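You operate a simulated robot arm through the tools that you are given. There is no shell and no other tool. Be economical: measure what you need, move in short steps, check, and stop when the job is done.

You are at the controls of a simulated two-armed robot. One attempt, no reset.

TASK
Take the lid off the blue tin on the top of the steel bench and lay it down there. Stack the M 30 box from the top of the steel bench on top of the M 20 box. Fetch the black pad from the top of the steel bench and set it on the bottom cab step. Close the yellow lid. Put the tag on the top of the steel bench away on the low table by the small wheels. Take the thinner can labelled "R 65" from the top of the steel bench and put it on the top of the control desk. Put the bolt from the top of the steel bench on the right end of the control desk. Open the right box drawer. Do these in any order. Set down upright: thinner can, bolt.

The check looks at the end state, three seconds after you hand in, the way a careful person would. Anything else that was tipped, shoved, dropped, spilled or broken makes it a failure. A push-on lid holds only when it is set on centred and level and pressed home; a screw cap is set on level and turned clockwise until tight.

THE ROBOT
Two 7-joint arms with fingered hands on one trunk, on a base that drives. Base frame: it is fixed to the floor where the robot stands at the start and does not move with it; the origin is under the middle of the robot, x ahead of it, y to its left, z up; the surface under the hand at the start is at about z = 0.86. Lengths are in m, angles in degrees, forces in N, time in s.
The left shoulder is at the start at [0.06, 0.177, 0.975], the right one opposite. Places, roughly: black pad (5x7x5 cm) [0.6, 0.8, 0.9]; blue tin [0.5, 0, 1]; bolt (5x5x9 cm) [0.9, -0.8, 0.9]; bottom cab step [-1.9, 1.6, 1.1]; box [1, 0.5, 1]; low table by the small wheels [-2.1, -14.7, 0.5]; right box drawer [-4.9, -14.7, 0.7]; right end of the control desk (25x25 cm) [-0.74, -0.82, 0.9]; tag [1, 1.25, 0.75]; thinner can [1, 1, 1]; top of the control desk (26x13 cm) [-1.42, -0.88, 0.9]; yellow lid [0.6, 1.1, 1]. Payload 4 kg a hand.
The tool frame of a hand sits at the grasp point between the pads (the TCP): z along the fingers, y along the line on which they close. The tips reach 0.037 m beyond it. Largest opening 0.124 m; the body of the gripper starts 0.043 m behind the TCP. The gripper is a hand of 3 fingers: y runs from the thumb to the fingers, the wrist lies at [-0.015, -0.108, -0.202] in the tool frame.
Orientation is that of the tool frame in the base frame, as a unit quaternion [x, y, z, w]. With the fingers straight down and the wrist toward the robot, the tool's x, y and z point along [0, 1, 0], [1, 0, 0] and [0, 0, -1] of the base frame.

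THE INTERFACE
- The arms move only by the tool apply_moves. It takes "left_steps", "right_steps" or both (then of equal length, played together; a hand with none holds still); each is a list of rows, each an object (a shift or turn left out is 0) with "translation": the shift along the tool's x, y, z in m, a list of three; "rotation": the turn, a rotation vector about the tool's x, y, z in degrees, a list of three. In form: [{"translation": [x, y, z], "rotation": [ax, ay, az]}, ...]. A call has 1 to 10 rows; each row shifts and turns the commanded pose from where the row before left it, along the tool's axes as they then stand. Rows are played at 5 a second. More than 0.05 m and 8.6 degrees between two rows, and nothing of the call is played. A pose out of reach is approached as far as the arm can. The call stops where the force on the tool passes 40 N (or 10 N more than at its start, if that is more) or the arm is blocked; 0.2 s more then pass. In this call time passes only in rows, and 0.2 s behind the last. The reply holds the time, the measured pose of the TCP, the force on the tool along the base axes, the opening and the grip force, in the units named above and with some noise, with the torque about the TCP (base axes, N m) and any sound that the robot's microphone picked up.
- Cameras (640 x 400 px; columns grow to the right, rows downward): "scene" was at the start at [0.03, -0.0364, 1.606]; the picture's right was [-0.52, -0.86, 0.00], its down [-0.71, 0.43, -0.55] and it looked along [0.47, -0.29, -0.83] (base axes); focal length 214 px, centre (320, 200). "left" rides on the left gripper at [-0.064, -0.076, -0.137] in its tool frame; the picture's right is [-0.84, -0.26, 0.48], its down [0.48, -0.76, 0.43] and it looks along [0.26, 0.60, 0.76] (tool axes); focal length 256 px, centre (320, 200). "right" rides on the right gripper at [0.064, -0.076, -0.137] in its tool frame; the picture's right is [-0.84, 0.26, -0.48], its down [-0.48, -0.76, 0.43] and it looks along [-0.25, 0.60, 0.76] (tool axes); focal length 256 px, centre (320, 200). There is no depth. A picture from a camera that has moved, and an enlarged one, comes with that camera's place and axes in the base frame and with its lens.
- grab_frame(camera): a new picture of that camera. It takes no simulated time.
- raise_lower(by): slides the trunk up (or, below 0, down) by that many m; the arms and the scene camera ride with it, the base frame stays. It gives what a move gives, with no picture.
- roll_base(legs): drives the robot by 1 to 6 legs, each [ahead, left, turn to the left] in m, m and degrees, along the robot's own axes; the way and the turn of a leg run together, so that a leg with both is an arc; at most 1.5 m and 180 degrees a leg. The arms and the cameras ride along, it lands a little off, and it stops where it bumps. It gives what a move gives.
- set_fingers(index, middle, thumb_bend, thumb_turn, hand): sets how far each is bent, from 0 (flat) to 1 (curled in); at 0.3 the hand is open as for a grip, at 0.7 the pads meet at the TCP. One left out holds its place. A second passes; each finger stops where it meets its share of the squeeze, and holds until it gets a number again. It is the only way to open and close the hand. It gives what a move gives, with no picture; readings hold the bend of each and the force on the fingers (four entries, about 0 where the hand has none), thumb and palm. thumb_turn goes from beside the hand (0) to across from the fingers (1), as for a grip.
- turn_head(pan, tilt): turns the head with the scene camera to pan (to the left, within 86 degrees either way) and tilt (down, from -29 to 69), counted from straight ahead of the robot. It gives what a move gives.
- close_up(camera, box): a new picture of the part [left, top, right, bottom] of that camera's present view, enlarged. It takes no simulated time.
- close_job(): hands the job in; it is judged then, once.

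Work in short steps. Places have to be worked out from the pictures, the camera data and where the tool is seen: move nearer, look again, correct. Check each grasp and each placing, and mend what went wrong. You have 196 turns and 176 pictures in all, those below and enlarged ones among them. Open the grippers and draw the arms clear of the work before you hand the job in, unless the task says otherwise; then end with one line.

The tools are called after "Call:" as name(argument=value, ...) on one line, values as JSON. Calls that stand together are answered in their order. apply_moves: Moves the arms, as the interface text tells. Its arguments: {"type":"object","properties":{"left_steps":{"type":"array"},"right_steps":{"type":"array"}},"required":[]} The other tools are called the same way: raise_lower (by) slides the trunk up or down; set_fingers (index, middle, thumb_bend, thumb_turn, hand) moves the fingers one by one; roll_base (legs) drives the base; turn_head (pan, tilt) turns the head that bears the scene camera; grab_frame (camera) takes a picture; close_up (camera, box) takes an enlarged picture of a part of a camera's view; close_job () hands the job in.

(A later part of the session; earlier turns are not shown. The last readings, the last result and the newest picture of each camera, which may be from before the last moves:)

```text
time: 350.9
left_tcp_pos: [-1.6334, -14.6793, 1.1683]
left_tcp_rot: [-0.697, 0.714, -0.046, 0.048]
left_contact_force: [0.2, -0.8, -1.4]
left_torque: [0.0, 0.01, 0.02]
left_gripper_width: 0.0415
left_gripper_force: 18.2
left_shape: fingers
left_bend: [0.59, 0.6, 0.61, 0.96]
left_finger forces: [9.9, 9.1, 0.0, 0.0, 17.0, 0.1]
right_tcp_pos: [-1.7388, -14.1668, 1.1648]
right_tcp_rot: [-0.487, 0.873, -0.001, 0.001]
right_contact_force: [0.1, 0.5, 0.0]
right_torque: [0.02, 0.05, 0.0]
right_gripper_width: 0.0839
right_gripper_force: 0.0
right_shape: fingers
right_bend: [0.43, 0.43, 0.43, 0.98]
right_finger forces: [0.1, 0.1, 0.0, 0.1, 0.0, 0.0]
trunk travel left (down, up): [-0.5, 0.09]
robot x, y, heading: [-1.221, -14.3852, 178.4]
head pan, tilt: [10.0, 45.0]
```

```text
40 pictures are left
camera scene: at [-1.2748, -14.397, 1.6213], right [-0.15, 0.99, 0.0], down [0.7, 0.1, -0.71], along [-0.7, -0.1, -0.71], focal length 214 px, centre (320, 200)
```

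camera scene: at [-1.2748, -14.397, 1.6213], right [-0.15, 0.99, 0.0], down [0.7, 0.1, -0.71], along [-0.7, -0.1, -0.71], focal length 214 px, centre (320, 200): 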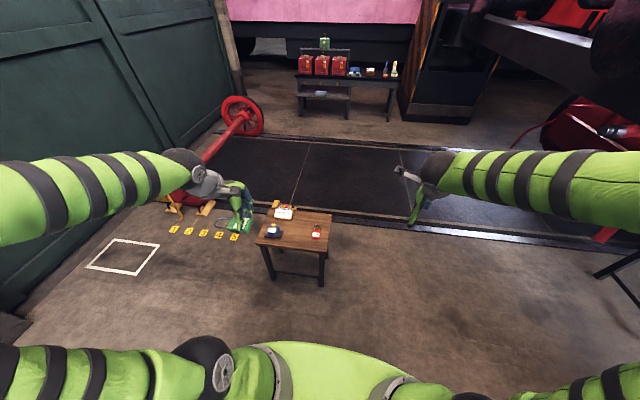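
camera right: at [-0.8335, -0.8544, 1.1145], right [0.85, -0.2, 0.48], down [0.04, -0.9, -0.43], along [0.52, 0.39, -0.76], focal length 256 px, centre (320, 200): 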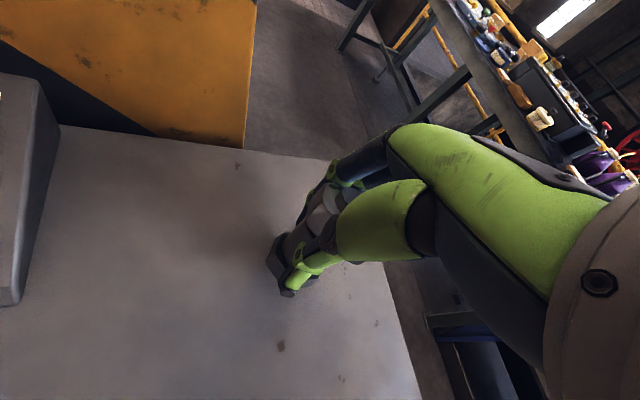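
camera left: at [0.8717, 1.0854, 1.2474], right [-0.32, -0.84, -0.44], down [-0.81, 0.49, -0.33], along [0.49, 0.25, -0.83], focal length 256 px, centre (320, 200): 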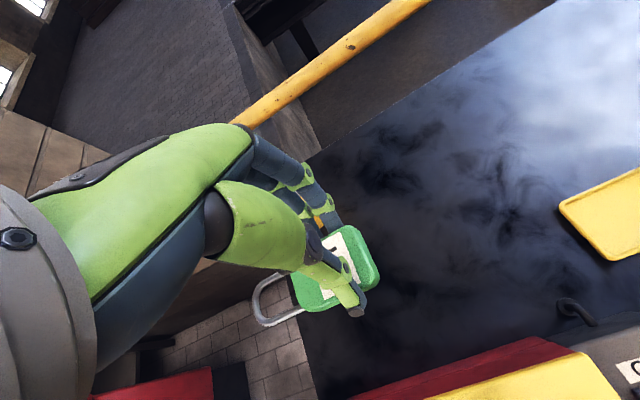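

Table spans x −1.95…−2.26, y −14.47…−14.9. Zoom to see what's on it.

Call:
close_up(camera="scene", box=[240, 190, 350, 265])

Call:
close_up(camera="scene", box=[280, 20, 420, 130])

```text
5.33 times, centred on (295, 228) of scene
camera zoom: at [-1.2748, -14.397, 1.6213], right [-0.15, 0.99, 0.0], down [0.7, 0.1, -0.71], along [-0.7, -0.1, -0.71], focal length 1144 px, centre (453, 53)
```

zoom: 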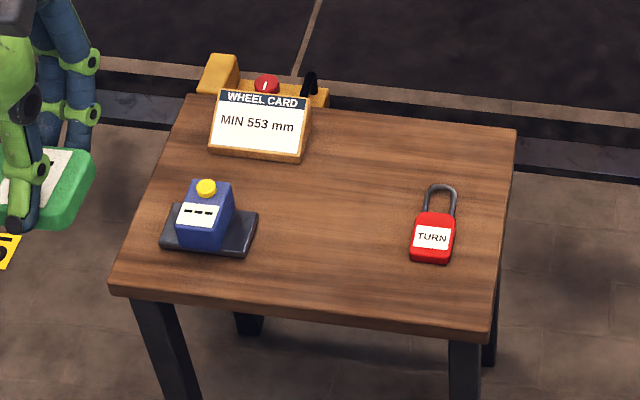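

```text
3.64 times, centred on (350, 75) of scene
camera zoom: at [-1.2748, -14.397, 1.6213], right [-0.15, 0.99, 0.0], down [0.7, 0.1, -0.71], along [-0.7, -0.1, -0.71], focal length 780 px, centre (211, 654)
```

zoom: 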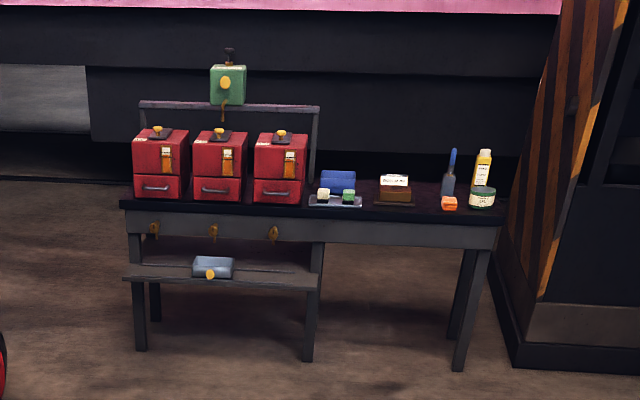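

Three red boxes with bottom drawers are beyond (the right one is mine). The middle of the low table is free: place the tag at (−2.07, −14.645). Lower the trunk 0.36 m and reach over.

Call:
raise_lower(by=-0.36)

Call:
apply_moves(left_steps=[{"translation": [-0.0026, 0.0481, -0.0068]}, {"translation": [-0.0026, 0.0481, -0.0068]}, {"translation": [-0.0026, 0.0481, -0.0068]}, {"translation": [-0.0026, 0.0481, -0.0068]}, {"translation": [-0.0026, 0.0481, -0.0068]}, {"translation": [-0.0026, 0.0481, -0.0068]}, {"translation": [-0.0026, 0.0481, -0.0068]}, {"translation": [-0.0026, 0.0481, -0.0068]}, {"translation": [-0.0026, 0.0481, -0.0068]}])

Call:
grab_frame(camera="left")

Call:
grab_frame(camera="scene")

```text
time: 354.4
left_tcp_pos: [-1.6328, -14.6794, 0.8073]
left_tcp_rot: [-0.697, 0.714, -0.047, 0.046]
left_contact_force: [0.4, 0.4, -0.8]
left_torque: [0.03, 0.04, 0.01]
left_gripper_width: 0.0418
left_gripper_force: 17.7
left_shape: fingers
left_bend: [0.59, 0.6, 0.61, 0.96]
left_finger forces: [10.0, 9.2, 0.1, 0.0, 17.0, 0.0]
right_tcp_pos: [-1.7386, -14.168, 0.804]
right_tcp_rot: [-0.487, 0.874, 0.0, 0.001]
right_contact_force: [-0.3, 0.4, -0.1]
right_torque: [0.01, -0.02, 0.01]
right_gripper_width: 0.0841
right_gripper_force: 0.0
right_shape: fingers
right_bend: [0.43, 0.43, 0.43, 0.98]
right_finger forces: [0.1, 0.0, 0.0, 0.0, 0.0, 0.0]
trunk travel left (down, up): [-0.14, 0.45]
robot x, y, heading: [-1.226, -14.385, 178.3]
head pan, tilt: [10.0, 45.0]
```

```text
time: 356.4
left_tcp_pos: [-2.0697, -14.6427, 0.8098]
left_tcp_rot: [-0.696, 0.715, -0.047, 0.046]
left_contact_force: [-0.5, -0.7, 0.0]
left_torque: [0.03, 0.01, 0.0]
left_gripper_width: 0.0414
left_gripper_force: 18.0
left_shape: fingers
left_bend: [0.59, 0.6, 0.61, 0.96]
left_finger forces: [9.8, 8.9, 0.0, 0.0, 16.8, 0.0]
right_tcp_pos: [-1.7391, -14.1679, 0.8035]
right_tcp_rot: [-0.487, 0.874, 0.0, 0.001]
right_contact_force: [-0.4, 0.3, 0.8]
right_torque: [0.0, 0.02, 0.01]
right_gripper_width: 0.084
right_gripper_force: 0.1
right_shape: fingers
right_bend: [0.43, 0.43, 0.43, 0.98]
right_finger forces: [0.1, 0.0, 0.0, 0.0, 0.1, 0.0]
trunk travel left (down, up): [-0.14, 0.45]
robot x, y, heading: [-1.2264, -14.3886, 178.4]
head pan, tilt: [10.0, 45.0]
```

```text
37 pictures are left
camera left: at [-2.0114, -14.5809, 0.9536], right [0.34, 0.83, -0.44], down [0.8, -0.5, -0.33], along [-0.5, -0.24, -0.83], focal length 256 px, centre (320, 200)
```

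left: 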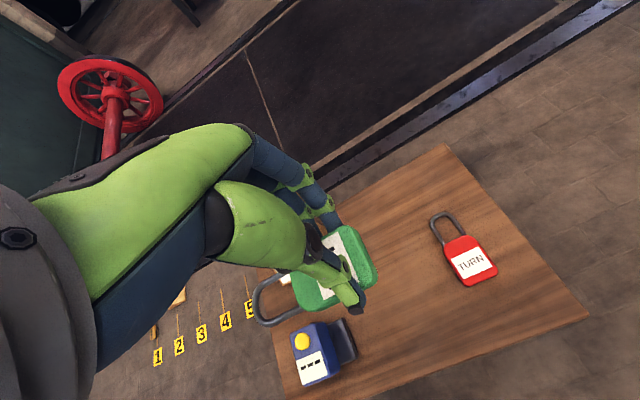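

```text
36 pictures are left
camera scene: at [-1.2749, -14.3971, 1.2612], right [-0.15, 0.99, 0.0], down [0.7, 0.1, -0.71], along [-0.7, -0.1, -0.71], focal length 214 px, centre (320, 200)
```

scene: 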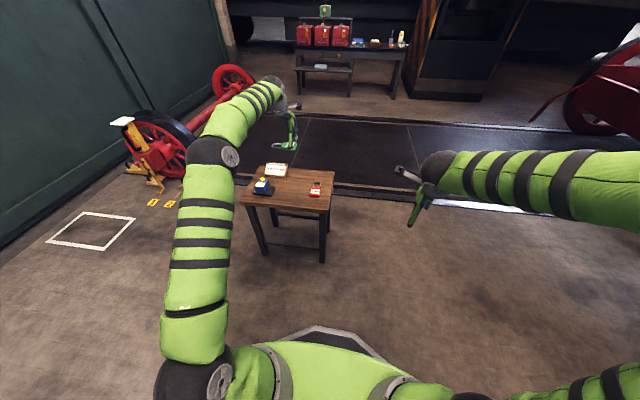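

The spot under the tag is free. Lower most of the way.

Call:
apply_moves(left_steps=[{"translation": [0, 0.0063, 0.0446]}, {"translation": [0, 0.0063, 0.0446]}, {"translation": [0, 0.0063, 0.0446]}, {"translation": [0, 0.0063, 0.0446]}, {"translation": [0, 0.0049, 0.0347]}])

Call:
grab_frame(camera="left")

```text
time: 357.6
left_tcp_pos: [-2.0717, -14.6442, 0.5954]
left_tcp_rot: [-0.696, 0.715, -0.047, 0.047]
left_contact_force: [0.3, -0.2, -0.9]
left_torque: [0.02, -0.02, 0.01]
left_gripper_width: 0.0409
left_gripper_force: 17.7
left_shape: fingers
left_bend: [0.59, 0.6, 0.61, 0.96]
left_finger forces: [9.8, 8.9, 0.0, 0.1, 16.6, 0.0]
right_tcp_pos: [-1.7383, -14.1677, 0.8042]
right_tcp_rot: [-0.488, 0.873, -0.001, 0.001]
right_contact_force: [0.3, 0.7, -0.2]
right_torque: [-0.02, 0.01, -0.06]
right_gripper_width: 0.0838
right_gripper_force: 0.1
right_shape: fingers
right_bend: [0.43, 0.43, 0.43, 0.98]
right_finger forces: [0.0, 0.0, 0.1, 0.0, 0.1, 0.1]
trunk travel left (down, up): [-0.14, 0.45]
robot x, y, heading: [-1.2254, -14.385, 178.3]
head pan, tilt: [10.0, 45.0]
```

```text
35 pictures are left
camera left: at [-2.0125, -14.5818, 0.7397], right [0.34, 0.83, -0.44], down [0.8, -0.5, -0.33], along [-0.5, -0.24, -0.83], focal length 256 px, centre (320, 200)
```

left: 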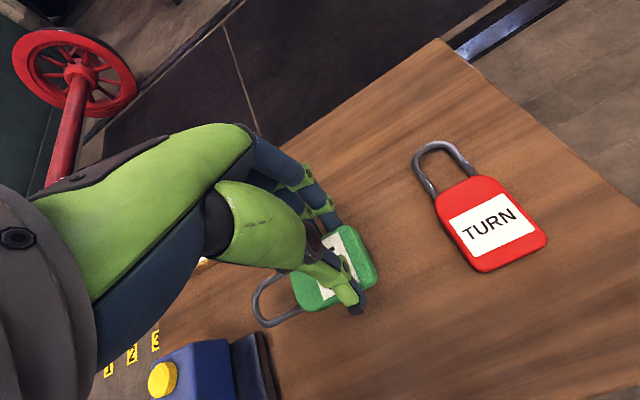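

Good position. Lower with decreasing steps to contact.

Call:
apply_moves(left_steps=[{"translation": [0, 0.0042, 0.0297]}, {"translation": [0, 0.0014, 0.0099]}, {"translation": [0, 0.0007, 0.005]}, {"translation": [0, 0.0006, 0.004]}, {"translation": [0, 0.0006, 0.004]}])

```text
time: 358.4
left_tcp_pos: [-2.0765, -14.645, 0.5652]
left_tcp_rot: [-0.698, 0.714, -0.038, 0.039]
left_contact_force: [1.9, -0.1, 17.2]
left_torque: [0.09, -0.46, 0.0]
left_gripper_width: 0.0415
left_gripper_force: 23.5
left_shape: fingers
left_bend: [0.6, 0.61, 0.59, 0.96]
left_finger forces: [9.6, 9.4, 0.0, 0.0, 27.3, 0.1]
right_tcp_pos: [-1.7377, -14.1689, 0.8035]
right_tcp_rot: [-0.488, 0.873, 0.0, 0.001]
right_contact_force: [0.7, 0.3, 0.7]
right_torque: [0.01, 0.02, 0.05]
right_gripper_width: 0.0842
right_gripper_force: 0.1
right_shape: fingers
right_bend: [0.43, 0.43, 0.43, 0.98]
right_finger forces: [0.1, 0.1, 0.0, 0.0, 0.1, 0.0]
trunk travel left (down, up): [-0.14, 0.45]
robot x, y, heading: [-1.2278, -14.3812, 178.6]
head pan, tilt: [10.0, 45.0]
stopped in row 3 (left hand): the force on the tool passed its limit at 44 N (the readings are from after the stop); the commanded pose is now the measured one
```

Contact: tag is on the table (surface ≈0.52). Release and rise.

Call:
set_fingers(hand="left", index=0.48, middle=0.48, thumb_bend=0.48)

Call:
apply_moves(left_steps=[{"translation": [0, -0.002, -0.015]}, {"translation": [0, -0.0056, -0.04]}, {"translation": [0, -0.0063, -0.045]}, {"translation": [0, -0.0063, -0.045]}, {"translation": [0, -0.0063, -0.045]}])

Call:
grab_frame(camera="left")

```text
time: 359.4
left_tcp_pos: [-2.0751, -14.6439, 0.5634]
left_tcp_rot: [-0.697, 0.714, -0.039, 0.04]
left_contact_force: [4.7, 3.3, 26.2]
left_torque: [0.16, 0.49, -0.04]
left_gripper_width: 0.057
left_gripper_force: 13.0
left_shape: fingers
left_bend: [0.53, 0.5, 0.48, 0.97]
left_finger forces: [18.0, 8.6, 0.0, 0.0, 0.0, 0.0]
right_tcp_pos: [-1.7377, -14.1677, 0.8048]
right_tcp_rot: [-0.487, 0.873, 0.0, 0.0]
right_contact_force: [0.1, 0.6, 0.1]
right_torque: [-0.02, 0.03, -0.02]
right_gripper_width: 0.0839
right_gripper_force: 0.1
right_shape: fingers
right_bend: [0.43, 0.43, 0.43, 0.98]
right_finger forces: [0.1, 0.0, 0.1, 0.1, 0.0, 0.0]
trunk travel left (down, up): [-0.14, 0.45]
robot x, y, heading: [-1.2215, -14.3873, 178.5]
head pan, tilt: [10.0, 45.0]
```

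```text
time: 360.6
left_tcp_pos: [-2.0723, -14.6448, 0.7546]
left_tcp_rot: [-0.698, 0.714, -0.04, 0.042]
left_contact_force: [0.1, 0.3, -0.4]
left_torque: [0.01, -0.02, -0.01]
left_gripper_width: 0.0682
left_gripper_force: 0.1
left_shape: fingers
left_bend: [0.48, 0.48, 0.48, 0.97]
left_finger forces: [0.0, 0.1, 0.0, 0.1, 0.0, 0.0]
right_tcp_pos: [-1.7382, -14.1675, 0.8032]
right_tcp_rot: [-0.487, 0.873, -0.001, 0.002]
right_contact_force: [1.1, -0.1, 0.5]
right_torque: [0.0, 0.0, 0.02]
right_gripper_width: 0.0839
right_gripper_force: 0.0
right_shape: fingers
right_bend: [0.43, 0.43, 0.43, 0.98]
right_finger forces: [0.0, 0.0, 0.0, 0.0, 0.0, 0.0]
trunk travel left (down, up): [-0.14, 0.45]
robot x, y, heading: [-1.2262, -14.3864, 178.6]
head pan, tilt: [10.0, 45.0]
```

```text
34 pictures are left
camera left: at [-2.0112, -14.5818, 0.8974], right [0.33, 0.83, -0.45], down [0.79, -0.5, -0.34], along [-0.51, -0.24, -0.83], focal length 256 px, centre (320, 200)
```

left: 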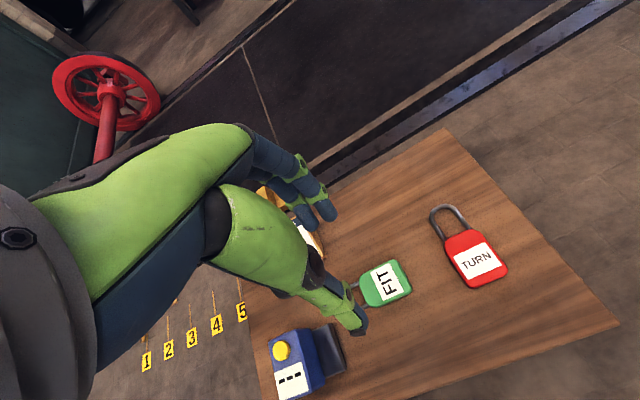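

The tag lies on the low table. Retract the left hand, slide north past the low table and drive toward the red boxes.

Call:
apply_moves(left_steps=[{"translation": [0, -0.049, 0.006]}, {"translation": [0, -0.049, 0.006]}, {"translation": [0, -0.049, 0.006]}, {"translation": [0, -0.049, 0.006]}, {"translation": [0, -0.049, 0.006]}, {"translation": [0, -0.049, 0.006]}, {"translation": [0, -0.049, 0.006]}, {"translation": [0, -0.049, 0.006]}])

Call:
close_up(camera="scene", box=[220, 140, 360, 240])

Call:
roll_base(legs=[[0, 0.0, 1.5], [0, -0.38, 0], [1.1, 0, 0], [1.0, 0, 0]])

Call:
turn_head(pan=20, tilt=30)

Call:
grab_frame(camera="scene")

```text
time: 362.4
left_tcp_pos: [-1.676, -14.6569, 0.749]
left_tcp_rot: [-0.697, 0.715, -0.041, 0.042]
left_contact_force: [-1.0, 0.3, 0.9]
left_torque: [-0.02, 0.02, 0.03]
left_gripper_width: 0.0685
left_gripper_force: 0.1
left_shape: fingers
left_bend: [0.48, 0.48, 0.48, 0.97]
left_finger forces: [0.1, 0.0, 0.0, 0.0, 0.0, 0.1]
right_tcp_pos: [-1.7383, -14.1679, 0.8032]
right_tcp_rot: [-0.488, 0.873, 0.0, 0.002]
right_contact_force: [-0.4, -0.2, -0.4]
right_torque: [-0.01, -0.02, 0.0]
right_gripper_width: 0.084
right_gripper_force: 0.1
right_shape: fingers
right_bend: [0.43, 0.43, 0.43, 0.98]
right_finger forces: [0.1, 0.0, 0.0, 0.1, 0.0, 0.0]
trunk travel left (down, up): [-0.14, 0.45]
robot x, y, heading: [-1.221, -14.3859, 178.3]
head pan, tilt: [10.0, 45.0]
```

```text
4.00 times, centred on (290, 190) of scene
camera zoom: at [-1.2749, -14.397, 1.2612], right [-0.15, 0.99, 0.0], down [0.7, 0.1, -0.71], along [-0.7, -0.1, -0.71], focal length 858 px, centre (440, 240)
```

zoom: 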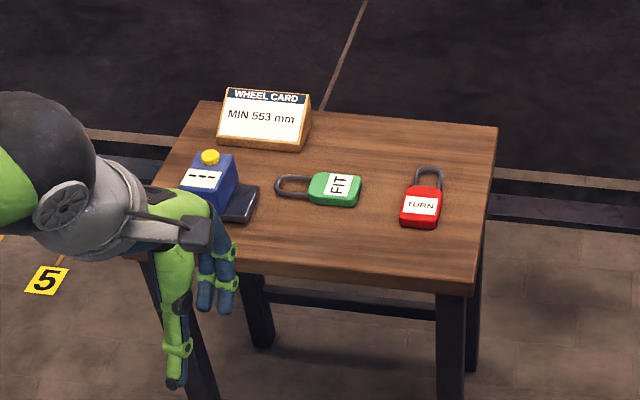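

```text
time: 375.3
left_tcp_pos: [-3.7788, -14.3146, 0.7501]
left_tcp_rot: [0.712, -0.7, 0.04, -0.042]
left_contact_force: [1.4, -0.3, -0.3]
left_torque: [0.01, -0.02, 0.02]
left_gripper_width: 0.0682
left_gripper_force: 0.1
left_shape: fingers
left_bend: [0.48, 0.48, 0.48, 0.97]
left_finger forces: [0.1, 0.0, 0.0, 0.1, 0.0, 0.1]
right_tcp_pos: [-3.8611, -13.8289, 0.8036]
right_tcp_rot: [-0.507, 0.862, 0.0, 0.002]
right_contact_force: [0.2, -0.4, 0.3]
right_torque: [-0.02, 0.01, -0.04]
right_gripper_width: 0.0837
right_gripper_force: 0.1
right_shape: fingers
right_bend: [0.43, 0.43, 0.43, 0.98]
right_finger forces: [0.1, 0.0, 0.0, 0.0, 0.0, 0.0]
trunk travel left (down, up): [-0.14, 0.45]
robot x, y, heading: [-3.3371, -14.0188, -178.8]
head pan, tilt: [10.0, 45.0]
```

```text
time: 376.1
left_tcp_pos: [-3.7779, -14.3142, 0.7493]
left_tcp_rot: [0.713, -0.699, 0.039, -0.043]
left_contact_force: [-0.4, 0.5, 0.2]
left_torque: [0.02, -0.01, 0.0]
left_gripper_width: 0.0684
left_gripper_force: 0.2
left_shape: fingers
left_bend: [0.48, 0.48, 0.48, 0.97]
left_finger forces: [0.0, 0.1, 0.1, 0.0, 0.0, 0.1]
right_tcp_pos: [-3.8615, -13.8294, 0.8045]
right_tcp_rot: [-0.506, 0.863, 0.0, 0.002]
right_contact_force: [0.1, 0.3, -0.3]
right_torque: [0.01, 0.01, 0.01]
right_gripper_width: 0.0842
right_gripper_force: 0.0
right_shape: fingers
right_bend: [0.43, 0.43, 0.43, 0.98]
right_finger forces: [0.0, 0.0, 0.1, 0.0, 0.1, 0.1]
trunk travel left (down, up): [-0.14, 0.45]
robot x, y, heading: [-3.3392, -14.02, -179.0]
head pan, tilt: [20.0, 30.0]
```

```text
32 pictures are left
camera scene: at [-3.392, -14.055, 1.2838], right [-0.36, 0.93, 0.0], down [0.47, 0.18, -0.87], along [-0.81, -0.31, -0.5], focal length 214 px, centre (320, 200)
```

scene: 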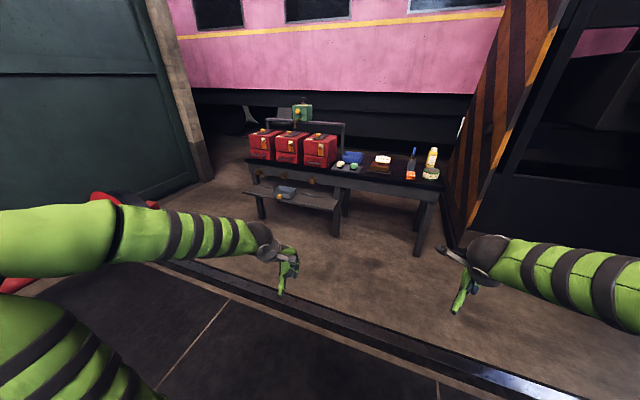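

Zoom on the boxes.

Call:
close_up(camera="scene", box=[235, 115, 355, 200])

```text
4.71 times, centred on (295, 158) of scene
camera zoom: at [-3.392, -14.055, 1.2838], right [-0.36, 0.93, 0.0], down [0.47, 0.18, -0.87], along [-0.81, -0.31, -0.5], focal length 1009 px, centre (438, 400)
```

zoom: 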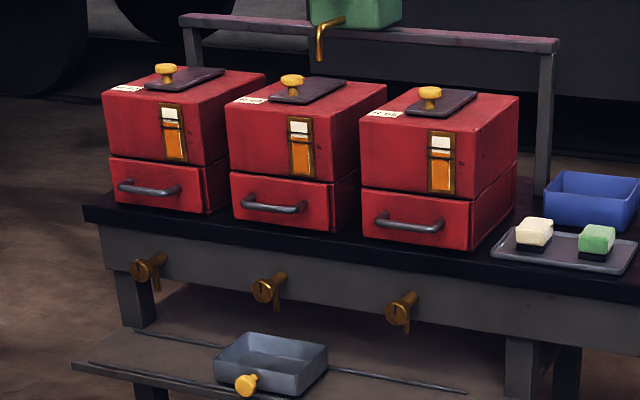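

The right box's drawer handle is at about (−4.75, −14.625, 0.74). I position the base ~0.95 m away and start pitching the left hand to point forward.

Call:
roll_base(legs=[[0.46, 0.34, -1]])

Call:
apply_moves(left_steps=[{"translation": [0, 0.045, -0.004]}, {"translation": [0, 0.045, -0.004]}, {"translation": [0, 0.045, -0.004]}, {"translation": [0, 0.02, 0], "rotation": [-8, 0, 0]}, {"rotation": [-8.5, 0, 0]}, {"rotation": [-8.5, 0, 0]}, {"rotation": [-8.5, 0, 0]}, {"rotation": [-8.5, 0, 0]}, {"rotation": [-8.5, 0, 0]}, {"rotation": [-8.5, 0, 0]}])

```text
time: 379.3
left_tcp_pos: [-4.2266, -14.6582, 0.7496]
left_tcp_rot: [0.709, -0.703, 0.04, -0.043]
left_contact_force: [0.0, 0.4, 0.4]
left_torque: [0.01, 0.01, 0.02]
left_gripper_width: 0.0687
left_gripper_force: 0.0
left_shape: fingers
left_bend: [0.48, 0.48, 0.48, 0.97]
left_finger forces: [0.0, 0.0, 0.0, 0.0, 0.0, 0.1]
right_tcp_pos: [-4.3027, -14.1724, 0.8028]
right_tcp_rot: [-0.5, 0.866, 0.0, 0.001]
right_contact_force: [1.0, -0.2, 0.3]
right_torque: [0.01, 0.02, -0.03]
right_gripper_width: 0.0841
right_gripper_force: 0.1
right_shape: fingers
right_bend: [0.43, 0.43, 0.43, 0.98]
right_finger forces: [0.0, 0.1, 0.1, 0.0, 0.0, 0.1]
trunk travel left (down, up): [-0.14, 0.45]
robot x, y, heading: [-3.7832, -14.3698, -179.9]
head pan, tilt: [20.0, 30.0]
```

```text
time: 381.7
left_tcp_pos: [-4.3747, -14.5324, 0.7233]
left_tcp_rot: [-0.517, 0.769, 0.171, -0.335]
left_contact_force: [0.3, 0.6, -0.1]
left_torque: [0.0, -0.01, 0.03]
left_gripper_width: 0.0684
left_gripper_force: 0.0
left_shape: fingers
left_bend: [0.48, 0.48, 0.48, 0.98]
left_finger forces: [0.0, 0.0, 0.0, 0.1, 0.0, 0.0]
left hand out of reach, approached as far as the arm can: row 6
right_tcp_pos: [-4.3027, -14.1714, 0.8042]
right_tcp_rot: [-0.5, 0.866, -0.002, 0.001]
right_contact_force: [0.5, 0.0, 0.5]
right_torque: [-0.08, -0.01, 0.03]
right_gripper_width: 0.0838
right_gripper_force: 0.0
right_shape: fingers
right_bend: [0.43, 0.43, 0.43, 0.98]
right_finger forces: [0.1, 0.0, 0.0, 0.1, 0.0, 0.0]
trunk travel left (down, up): [-0.14, 0.45]
robot x, y, heading: [-3.7778, -14.3705, -179.9]
head pan, tilt: [20.0, 30.0]
stopped in row 10 (left hand): the arm was blocked; the commanded pose is now the measured one
```

The arm couldn't pitch fully there; farther out it should be easier. I move the hand forward along with correcting its roll to a clean 45° pitch.

Call:
apply_moves(left_steps=[{"translation": [0.0285, 0.0232, 0.0248]}, {"translation": [0.0285, 0.0232, 0.0248]}, {"translation": [0.0285, 0.0232, 0.0248]}, {"translation": [0.0285, 0.0232, 0.0248]}, {"translation": [0.0285, 0.0232, 0.0248]}, {"rotation": [-0.5, -1.1, -6]}, {"rotation": [-0.5, -1.1, -6]}, {"rotation": [-0.5, -1.1, -6]}, {"rotation": [-0.5, -1.1, -6]}])

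Call:
grab_frame(camera="scene")

```text
time: 383.7
left_tcp_pos: [-4.5728, -14.6274, 0.7529]
left_tcp_rot: [0.655, -0.652, -0.269, 0.271]
left_contact_force: [-1.0, 0.6, -0.9]
left_torque: [0.01, -0.02, 0.0]
left_gripper_width: 0.0684
left_gripper_force: 0.0
left_shape: fingers
left_bend: [0.48, 0.48, 0.48, 0.98]
left_finger forces: [0.0, 0.1, 0.0, 0.0, 0.0, 0.0]
right_tcp_pos: [-4.3032, -14.1719, 0.8037]
right_tcp_rot: [-0.501, 0.866, 0.0, 0.001]
right_contact_force: [0.9, 0.6, 1.0]
right_torque: [0.0, 0.01, 0.01]
right_gripper_width: 0.0843
right_gripper_force: 0.0
right_shape: fingers
right_bend: [0.43, 0.43, 0.43, 0.98]
right_finger forces: [0.0, 0.0, 0.0, 0.0, 0.1, 0.1]
trunk travel left (down, up): [-0.14, 0.45]
robot x, y, heading: [-3.7782, -14.3765, -179.9]
head pan, tilt: [20.0, 30.0]
```

```text
30 pictures are left
camera scene: at [-3.837, -14.4032, 1.2839], right [-0.35, 0.94, 0.0], down [0.47, 0.17, -0.87], along [-0.81, -0.3, -0.5], focal length 214 px, centre (320, 200)
```

scene: 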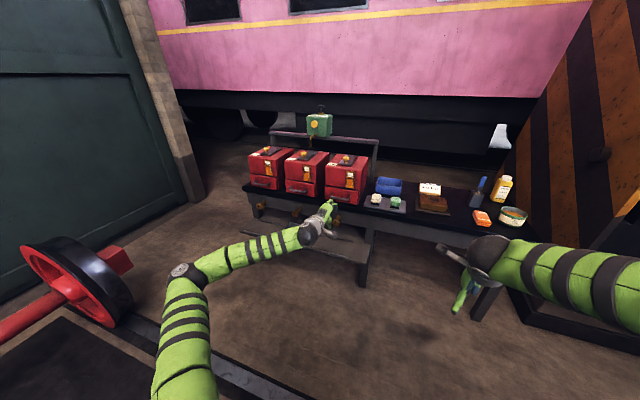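

Clean 45° pitch reached. Try pitching further forward to ~70°, then view from both cameras.

Call:
apply_moves(left_steps=[{"rotation": [-8, 0, 0]}, {"rotation": [-8, 0, 0]}, {"rotation": [-8, 0, 0]}])

Call:
grab_frame(camera="left")

Call:
close_up(camera="scene", box=[280, 140, 400, 240])

```text
time: 384.5
left_tcp_pos: [-4.5741, -14.6285, 0.7522]
left_tcp_rot: [0.654, -0.653, -0.27, 0.27]
left_contact_force: [-0.2, -0.1, -0.5]
left_torque: [-0.04, 0.01, 0.01]
left_gripper_width: 0.0683
left_gripper_force: 0.0
left_shape: fingers
left_bend: [0.48, 0.48, 0.48, 0.98]
left_finger forces: [0.0, 0.1, 0.0, 0.0, 0.0, 0.0]
left hand out of reach, approached as far as the arm can: row 1, 2, 3
right_tcp_pos: [-4.3043, -14.1736, 0.8041]
right_tcp_rot: [-0.5, 0.866, 0.0, 0.001]
right_contact_force: [-0.4, -0.7, -0.1]
right_torque: [-0.02, 0.03, -0.01]
right_gripper_width: 0.0839
right_gripper_force: 0.0
right_shape: fingers
right_bend: [0.43, 0.43, 0.43, 0.98]
right_finger forces: [0.0, 0.1, 0.0, 0.1, 0.0, 0.0]
trunk travel left (down, up): [-0.14, 0.45]
robot x, y, heading: [-3.7811, -14.3722, -179.8]
head pan, tilt: [20.0, 30.0]
```

```text
29 pictures are left
camera left: at [-4.4236, -14.5629, 0.7942], right [-0.16, 0.84, -0.52], down [0.23, -0.48, -0.84], along [-0.96, -0.26, -0.12], focal length 256 px, centre (320, 200)
```

left: 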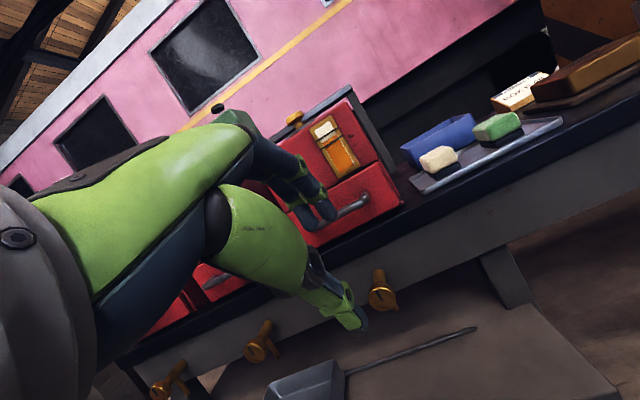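

```text
4.00 times, centred on (340, 190) of scene
camera zoom: at [-3.837, -14.4032, 1.2838], right [-0.35, 0.94, 0.0], down [0.47, 0.17, -0.87], along [-0.81, -0.3, -0.5], focal length 858 px, centre (240, 240)
```

zoom: 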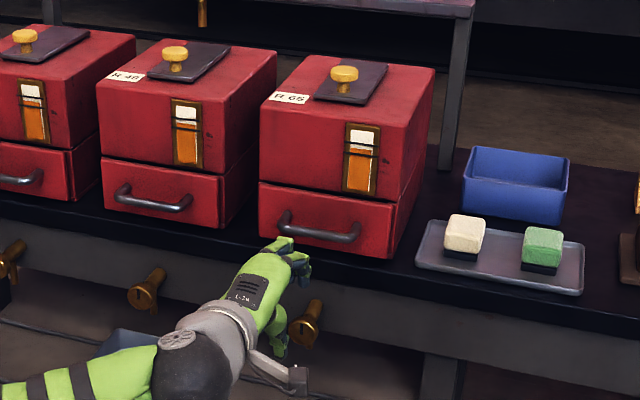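

Handle bar centre triangulates to (−4.835, −14.656, 0.703). 45° is the pitch limit; I undo the excess command, close the fingers to a ~2.6 cm gap, and roll the base 0.17 m closer.

Call:
apply_moves(left_steps=[{"rotation": [8, 0, 0]}, {"rotation": [8, 0, 0]}, {"rotation": [8, 0, 0]}])

Call:
set_fingers(hand="left", index=0.6, middle=0.6, thumb_bend=0.6)

Call:
roll_base(legs=[[0.15, 0, 0]])

Call:
grab_frame(camera="left")

Call:
turn_head(pan=20, tilt=35)

Call:
close_up(camera="scene", box=[280, 120, 400, 220])

```text
time: 385.3
left_tcp_pos: [-4.5746, -14.6279, 0.7534]
left_tcp_rot: [0.696, -0.695, -0.128, 0.128]
left_contact_force: [-0.4, -0.5, 0.3]
left_torque: [0.02, -0.01, -0.01]
left_gripper_width: 0.0683
left_gripper_force: 0.1
left_shape: fingers
left_bend: [0.48, 0.48, 0.48, 0.98]
left_finger forces: [0.0, 0.0, 0.1, 0.1, 0.0, 0.0]
right_tcp_pos: [-4.3025, -14.1724, 0.8033]
right_tcp_rot: [-0.5, 0.866, -0.001, 0.001]
right_contact_force: [-0.7, 0.1, 0.8]
right_torque: [-0.02, 0.0, -0.03]
right_gripper_width: 0.084
right_gripper_force: 0.0
right_shape: fingers
right_bend: [0.43, 0.43, 0.43, 0.98]
right_finger forces: [0.0, 0.0, 0.0, 0.1, 0.0, 0.0]
trunk travel left (down, up): [-0.14, 0.45]
robot x, y, heading: [-3.7793, -14.3715, -179.9]
head pan, tilt: [20.0, 30.0]
```

```text
time: 386.3
left_tcp_pos: [-4.5743, -14.6271, 0.7536]
left_tcp_rot: [0.696, -0.695, -0.128, 0.128]
left_contact_force: [-0.3, 0.0, -0.1]
left_torque: [0.01, -0.01, -0.01]
left_gripper_width: 0.0317
left_gripper_force: 0.1
left_shape: fingers
left_bend: [0.6, 0.6, 0.6, 0.98]
left_finger forces: [0.0, 0.1, 0.1, 0.1, 0.0, 0.1]
right_tcp_pos: [-4.3038, -14.1717, 0.8031]
right_tcp_rot: [-0.501, 0.866, 0.0, 0.0]
right_contact_force: [0.5, 0.0, -0.3]
right_torque: [-0.01, -0.01, -0.01]
right_gripper_width: 0.0839
right_gripper_force: 0.0
right_shape: fingers
right_bend: [0.43, 0.43, 0.43, 0.98]
right_finger forces: [0.0, 0.0, 0.0, 0.1, 0.1, 0.1]
trunk travel left (down, up): [-0.14, 0.45]
robot x, y, heading: [-3.7782, -14.3709, -179.6]
head pan, tilt: [20.0, 30.0]
```

```text
time: 387.6
left_tcp_pos: [-4.7209, -14.6258, 0.753]
left_tcp_rot: [0.696, -0.694, -0.128, 0.128]
left_contact_force: [0.1, -0.5, -1.0]
left_torque: [0.02, -0.01, 0.0]
left_gripper_width: 0.0313
left_gripper_force: 0.1
left_shape: fingers
left_bend: [0.6, 0.6, 0.6, 0.98]
left_finger forces: [0.1, 0.0, 0.0, 0.0, 0.0, 0.0]
right_tcp_pos: [-4.4489, -14.1722, 0.8034]
right_tcp_rot: [-0.5, 0.866, 0.0, 0.001]
right_contact_force: [-0.1, 0.0, -0.1]
right_torque: [-0.02, 0.02, -0.01]
right_gripper_width: 0.084
right_gripper_force: 0.1
right_shape: fingers
right_bend: [0.43, 0.43, 0.43, 0.98]
right_finger forces: [0.0, 0.0, 0.0, 0.0, 0.0, 0.0]
trunk travel left (down, up): [-0.14, 0.45]
robot x, y, heading: [-3.9291, -14.3699, -180.0]
head pan, tilt: [20.0, 30.0]
```

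```text
27 pictures are left
camera left: at [-4.6008, -14.5621, 0.8524], right [0.07, 0.84, -0.54], down [0.56, -0.48, -0.68], along [-0.83, -0.26, -0.5], focal length 256 px, centre (320, 200)
```

left: 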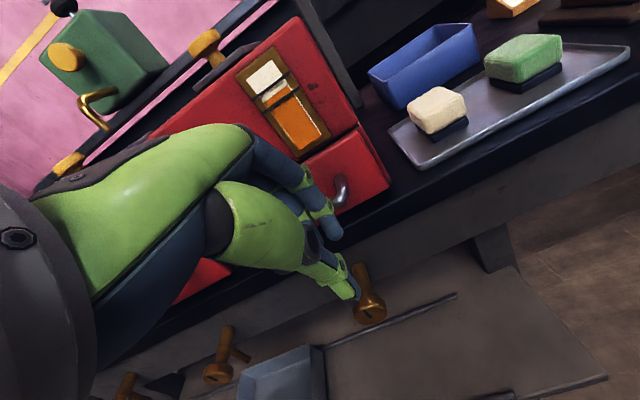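

```text
time: 388.3
left_tcp_pos: [-4.7205, -14.6259, 0.7522]
left_tcp_rot: [0.696, -0.695, -0.128, 0.129]
left_contact_force: [-0.7, 0.2, -0.2]
left_torque: [0.01, 0.0, 0.04]
left_gripper_width: 0.0315
left_gripper_force: 0.1
left_shape: fingers
left_bend: [0.6, 0.6, 0.6, 0.98]
left_finger forces: [0.0, 0.0, 0.0, 0.0, 0.0, 0.0]
right_tcp_pos: [-4.4486, -14.172, 0.8041]
right_tcp_rot: [-0.5, 0.866, 0.0, 0.0]
right_contact_force: [-0.3, 0.7, -0.5]
right_torque: [-0.02, 0.0, -0.02]
right_gripper_width: 0.084
right_gripper_force: 0.1
right_shape: fingers
right_bend: [0.43, 0.43, 0.43, 0.98]
right_finger forces: [0.0, 0.1, 0.1, 0.1, 0.0, 0.0]
trunk travel left (down, up): [-0.14, 0.45]
robot x, y, heading: [-3.9283, -14.3725, -180.0]
head pan, tilt: [20.0, 35.0]
```

```text
4.00 times, centred on (340, 170) of scene
camera zoom: at [-3.9809, -14.4027, 1.2761], right [-0.34, 0.94, 0.0], down [0.54, 0.2, -0.82], along [-0.77, -0.28, -0.57], focal length 858 px, centre (240, 320)
```

zoom: 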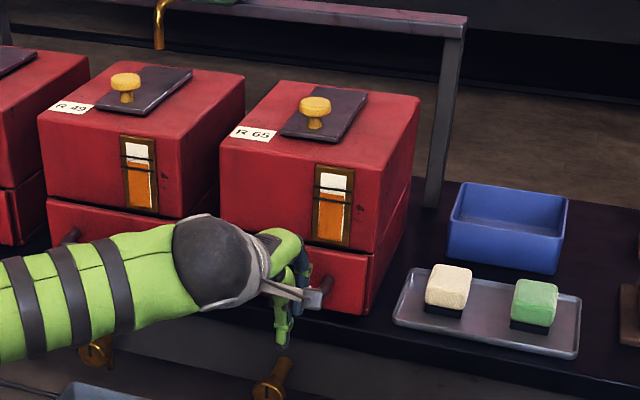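

Command was reset, so pitch is back to 21°. I pitch to 45° again and go to the pre-grasp point 10 cm back along the finger direction.

Call:
apply_moves(left_steps=[{"rotation": [-8, 0, 0]}, {"rotation": [-8, 0, 0]}, {"rotation": [-8, 0, 0]}, {"translation": [0.015, 0.0232, 0.0076]}, {"translation": [0.015, 0.0232, 0.0076]}])

Call:
grab_frame(camera="left")

Call:
close_up(camera="scene", box=[300, 150, 390, 220])

```text
time: 389.5
left_tcp_pos: [-4.763, -14.6554, 0.7759]
left_tcp_rot: [-0.653, 0.654, 0.27, -0.27]
left_contact_force: [0.4, 0.6, 0.4]
left_torque: [0.01, -0.03, 0.01]
left_gripper_width: 0.0309
left_gripper_force: 0.0
left_shape: fingers
left_bend: [0.6, 0.6, 0.6, 0.98]
left_finger forces: [0.0, 0.0, 0.2, 0.1, 0.0, 0.0]
right_tcp_pos: [-4.4489, -14.1712, 0.8042]
right_tcp_rot: [-0.499, 0.866, -0.001, 0.001]
right_contact_force: [-0.5, 0.5, 0.0]
right_torque: [0.0, 0.0, 0.01]
right_gripper_width: 0.0839
right_gripper_force: 0.0
right_shape: fingers
right_bend: [0.43, 0.43, 0.43, 0.98]
right_finger forces: [0.0, 0.0, 0.0, 0.1, 0.0, 0.0]
trunk travel left (down, up): [-0.14, 0.45]
robot x, y, heading: [-3.9286, -14.3701, -179.4]
head pan, tilt: [20.0, 35.0]
```

```text
25 pictures are left
camera left: at [-4.6136, -14.591, 0.8173], right [-0.16, 0.84, -0.52], down [0.23, -0.48, -0.84], along [-0.96, -0.26, -0.12], focal length 256 px, centre (320, 200)
```

left: 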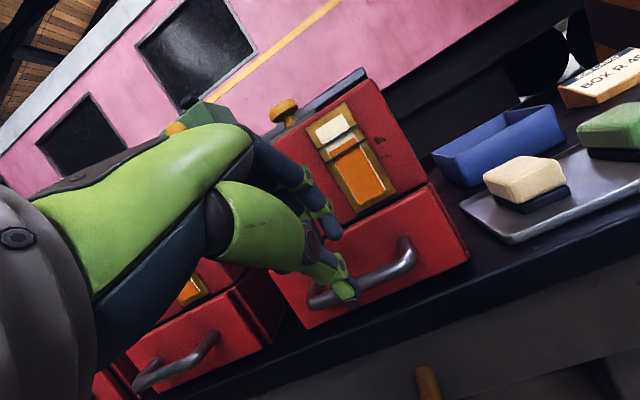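

```text
5.71 times, centred on (345, 185) of scene
camera zoom: at [-3.9808, -14.4026, 1.276], right [-0.34, 0.94, 0.0], down [0.54, 0.2, -0.82], along [-0.77, -0.28, -0.57], focal length 1226 px, centre (177, 286)
```

zoom: 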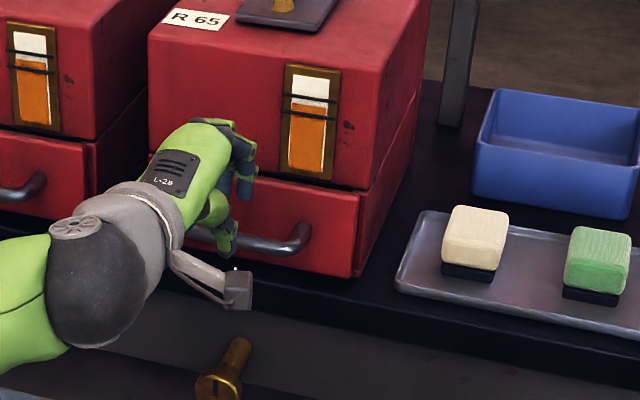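

Using the hand camera from three poses, the bar is at x −4.815, z 0.712, y −14.607…−14.696; i.e. 8 cm ahead, 8 mm toward the thumb. I shift and slide in along the fingers.

Call:
apply_moves(left_steps=[{"translation": [0, -0.0085, 0.01]}, {"translation": [0, 0, 0.02]}, {"translation": [0, 0, 0.014]}])

Call:
grab_frame(camera="left")

```text
time: 390.3
left_tcp_pos: [-4.7894, -14.655, 0.7383]
left_tcp_rot: [0.655, -0.653, -0.269, 0.27]
left_contact_force: [-0.3, 0.1, -0.5]
left_torque: [0.02, 0.01, -0.02]
left_gripper_width: 0.0312
left_gripper_force: 0.0
left_shape: fingers
left_bend: [0.6, 0.6, 0.6, 0.98]
left_finger forces: [0.0, 0.1, 0.1, 0.0, 0.1, 0.1]
right_tcp_pos: [-4.4492, -14.1708, 0.8038]
right_tcp_rot: [-0.5, 0.866, -0.001, 0.001]
right_contact_force: [-0.1, 0.7, -0.6]
right_torque: [0.01, -0.04, -0.02]
right_gripper_width: 0.0837
right_gripper_force: 0.1
right_shape: fingers
right_bend: [0.43, 0.43, 0.43, 0.98]
right_finger forces: [0.0, 0.1, 0.1, 0.0, 0.0, 0.0]
trunk travel left (down, up): [-0.14, 0.45]
robot x, y, heading: [-3.9273, -14.3748, -180.0]
head pan, tilt: [20.0, 35.0]
```

```text
23 pictures are left
camera left: at [-4.6392, -14.5908, 0.7798], right [-0.16, 0.84, -0.52], down [0.23, -0.48, -0.84], along [-0.96, -0.26, -0.12], focal length 256 px, centre (320, 200)
```

left: 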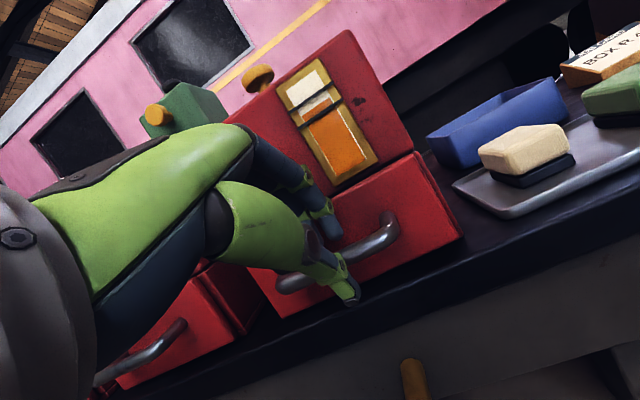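

Bar lies between thumb and fingers, 2.9 cm ahead of the TCP. Advance 6 mm and close.

Call:
apply_moves(left_steps=[{"translation": [0, -0.001, 0.006]}])

Call:
set_fingers(hand="left", index=0.78, middle=0.78, thumb_bend=0.78)

Call:
grab_frame(camera="left")

```text
time: 390.7
left_tcp_pos: [-4.7929, -14.6565, 0.7333]
left_tcp_rot: [-0.653, 0.654, 0.27, -0.269]
left_contact_force: [-0.7, -0.1, 0.5]
left_torque: [-0.01, -0.04, 0.02]
left_gripper_width: 0.0315
left_gripper_force: 0.1
left_shape: fingers
left_bend: [0.6, 0.6, 0.6, 0.98]
left_finger forces: [0.1, 0.0, 0.0, 0.1, 0.1, 0.1]
right_tcp_pos: [-4.4495, -14.1715, 0.8042]
right_tcp_rot: [-0.5, 0.866, 0.001, 0.001]
right_contact_force: [-0.1, 0.3, -0.8]
right_torque: [0.04, 0.04, 0.02]
right_gripper_width: 0.084
right_gripper_force: 0.0
right_shape: fingers
right_bend: [0.43, 0.43, 0.43, 0.98]
right_finger forces: [0.0, 0.1, 0.1, 0.1, 0.0, 0.1]
trunk travel left (down, up): [-0.14, 0.45]
robot x, y, heading: [-3.9244, -14.3725, -180.0]
head pan, tilt: [20.0, 35.0]
```

```text
time: 391.7
left_tcp_pos: [-4.793, -14.656, 0.7345]
left_tcp_rot: [-0.653, 0.653, 0.271, -0.271]
left_contact_force: [-1.2, 0.0, 7.1]
left_torque: [-0.09, 0.12, -0.22]
left_gripper_width: 0.0093
left_gripper_force: 23.8
left_shape: fingers
left_bend: [0.66, 0.66, 0.68, 0.98]
left_finger forces: [12.4, 13.0, 0.1, 0.0, 21.5, 0.0]
right_tcp_pos: [-4.448, -14.1723, 0.8044]
right_tcp_rot: [-0.5, 0.866, 0.0, 0.001]
right_contact_force: [-0.7, -0.2, -0.7]
right_torque: [0.0, -0.01, -0.01]
right_gripper_width: 0.084
right_gripper_force: 0.1
right_shape: fingers
right_bend: [0.43, 0.43, 0.43, 0.98]
right_finger forces: [0.1, 0.1, 0.0, 0.0, 0.1, 0.0]
trunk travel left (down, up): [-0.14, 0.45]
robot x, y, heading: [-3.9298, -14.3723, -179.8]
head pan, tilt: [20.0, 35.0]
```

```text
22 pictures are left
camera left: at [-4.6423, -14.5914, 0.7759], right [-0.16, 0.84, -0.52], down [0.23, -0.48, -0.84], along [-0.96, -0.26, -0.12], focal length 256 px, centre (320, 200)
```

left: 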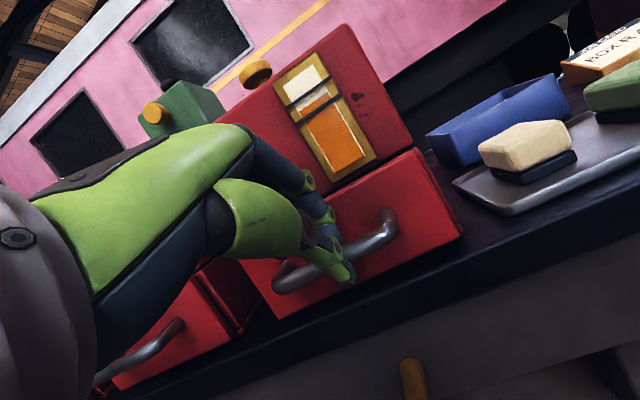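

Gripped the bar (9 mm, 24 N). Pull +x gently in 1 cm steps.

Call:
apply_moves(left_steps=[{"translation": [0, -0.0071, -0.0071]}, {"translation": [0, -0.0071, -0.0071]}, {"translation": [0, -0.0071, -0.0071]}])

Call:
grab_frame(camera="left")

Call:
close_up(camera="scene", box=[280, 120, 400, 220])

```text
time: 392.5
left_tcp_pos: [-4.762, -14.6541, 0.7339]
left_tcp_rot: [-0.653, 0.655, 0.27, -0.269]
left_contact_force: [-1.7, 0.5, 7.2]
left_torque: [-0.07, 0.15, -0.19]
left_gripper_width: 0.0092
left_gripper_force: 23.3
left_shape: fingers
left_bend: [0.66, 0.66, 0.68, 0.98]
left_finger forces: [12.3, 12.7, 0.0, 0.0, 20.9, 0.0]
right_tcp_pos: [-4.4487, -14.1721, 0.803]
right_tcp_rot: [-0.5, 0.866, 0.0, 0.001]
right_contact_force: [0.1, 0.0, 0.4]
right_torque: [0.01, 0.0, -0.02]
right_gripper_width: 0.0839
right_gripper_force: 0.0
right_shape: fingers
right_bend: [0.43, 0.43, 0.43, 0.98]
right_finger forces: [0.0, 0.1, 0.0, 0.0, 0.0, 0.1]
trunk travel left (down, up): [-0.14, 0.45]
robot x, y, heading: [-3.9254, -14.3739, -179.8]
head pan, tilt: [20.0, 35.0]
```

```text
21 pictures are left
camera left: at [-4.6116, -14.5918, 0.7763], right [-0.16, 0.84, -0.52], down [0.23, -0.48, -0.84], along [-0.96, -0.25, -0.12], focal length 256 px, centre (320, 200)
```

left: 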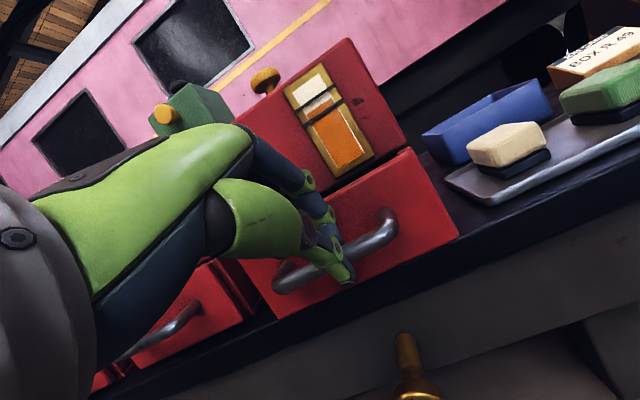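

```text
4.00 times, centred on (340, 170) of scene
camera zoom: at [-3.9805, -14.4025, 1.2761], right [-0.34, 0.94, 0.0], down [0.54, 0.2, -0.82], along [-0.77, -0.28, -0.57], focal length 858 px, centre (240, 320)
```

zoom: 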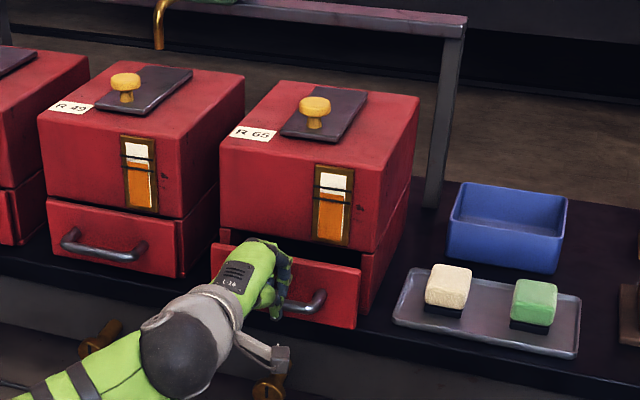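

The drawer slides out and the box stays put. Pull 5 cm more, watching the force.

Call:
apply_moves(left_steps=[{"translation": [0, -0.0071, -0.0071]}, {"translation": [0, -0.0071, -0.0071]}, {"translation": [0, -0.0071, -0.0071]}, {"translation": [0, -0.0071, -0.0071]}, {"translation": [0, -0.0071, -0.0071]}])

Call:
close_up(camera="scene", box=[280, 120, 400, 220])

```text
time: 393.7
left_tcp_pos: [-4.7204, -14.6594, 0.7333]
left_tcp_rot: [-0.65, 0.657, 0.271, -0.269]
left_contact_force: [-1.6, 25.7, 16.8]
left_torque: [0.4, 0.4, -0.89]
left_gripper_width: 0.0093
left_gripper_force: 23.9
left_shape: fingers
left_bend: [0.65, 0.65, 0.68, 0.96]
left_finger forces: [13.5, 15.8, 0.1, 0.0, 18.3, 0.1]
left hand out of reach, approached as far as the arm can: row 2, 4, 5
right_tcp_pos: [-4.4465, -14.1691, 0.8048]
right_tcp_rot: [-0.499, 0.867, -0.001, 0.001]
right_contact_force: [-0.1, 0.4, -0.5]
right_torque: [-0.02, 0.01, -0.01]
right_gripper_width: 0.084
right_gripper_force: 0.1
right_shape: fingers
right_bend: [0.43, 0.43, 0.43, 0.98]
right_finger forces: [0.0, 0.0, 0.0, 0.1, 0.0, 0.0]
trunk travel left (down, up): [-0.14, 0.45]
robot x, y, heading: [-3.928, -14.3735, -179.9]
head pan, tilt: [20.0, 35.0]
```

```text
4.00 times, centred on (340, 170) of scene
camera zoom: at [-3.9798, -14.4003, 1.2763], right [-0.34, 0.94, 0.0], down [0.54, 0.2, -0.82], along [-0.77, -0.28, -0.57], focal length 858 px, centre (240, 320)
```

zoom: 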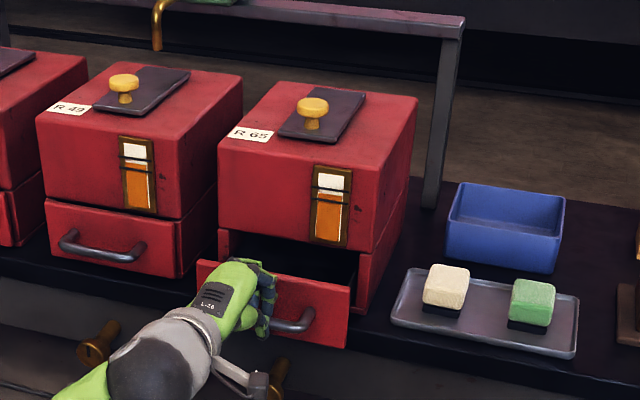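

Arm limit reached after ~7 cm. I use the base to pull back 3 cm more.

Call:
roll_base(legs=[[-0.03, 0, 0]])

Call:
close_up(camera="scene", box=[280, 120, 400, 220])

```text
time: 394.5
left_tcp_pos: [-4.6916, -14.6609, 0.7331]
left_tcp_rot: [-0.651, 0.656, 0.271, -0.269]
left_contact_force: [-1.0, 26.3, 14.7]
left_torque: [0.38, 0.37, -0.88]
left_gripper_width: 0.0092
left_gripper_force: 24.0
left_shape: fingers
left_bend: [0.64, 0.65, 0.69, 0.95]
left_finger forces: [13.3, 15.2, 0.1, 0.1, 19.4, 0.0]
right_tcp_pos: [-4.419, -14.1688, 0.8036]
right_tcp_rot: [-0.5, 0.866, 0.0, 0.0]
right_contact_force: [-0.8, -0.1, 0.0]
right_torque: [-0.02, 0.0, 0.01]
right_gripper_width: 0.0837
right_gripper_force: 0.1
right_shape: fingers
right_bend: [0.43, 0.43, 0.43, 0.98]
right_finger forces: [0.1, 0.0, 0.1, 0.0, 0.1, 0.0]
trunk travel left (down, up): [-0.14, 0.45]
robot x, y, heading: [-3.8973, -14.3707, -179.8]
head pan, tilt: [20.0, 35.0]
```

```text
4.00 times, centred on (340, 170) of scene
camera zoom: at [-3.95, -14.4007, 1.2762], right [-0.34, 0.94, 0.0], down [0.54, 0.2, -0.82], along [-0.77, -0.28, -0.57], focal length 858 px, centre (240, 320)
```

zoom: 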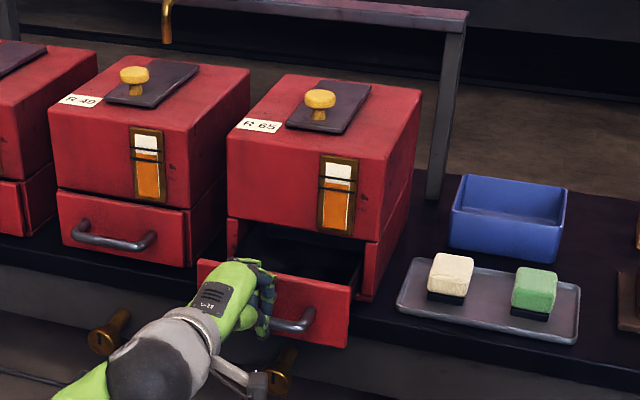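

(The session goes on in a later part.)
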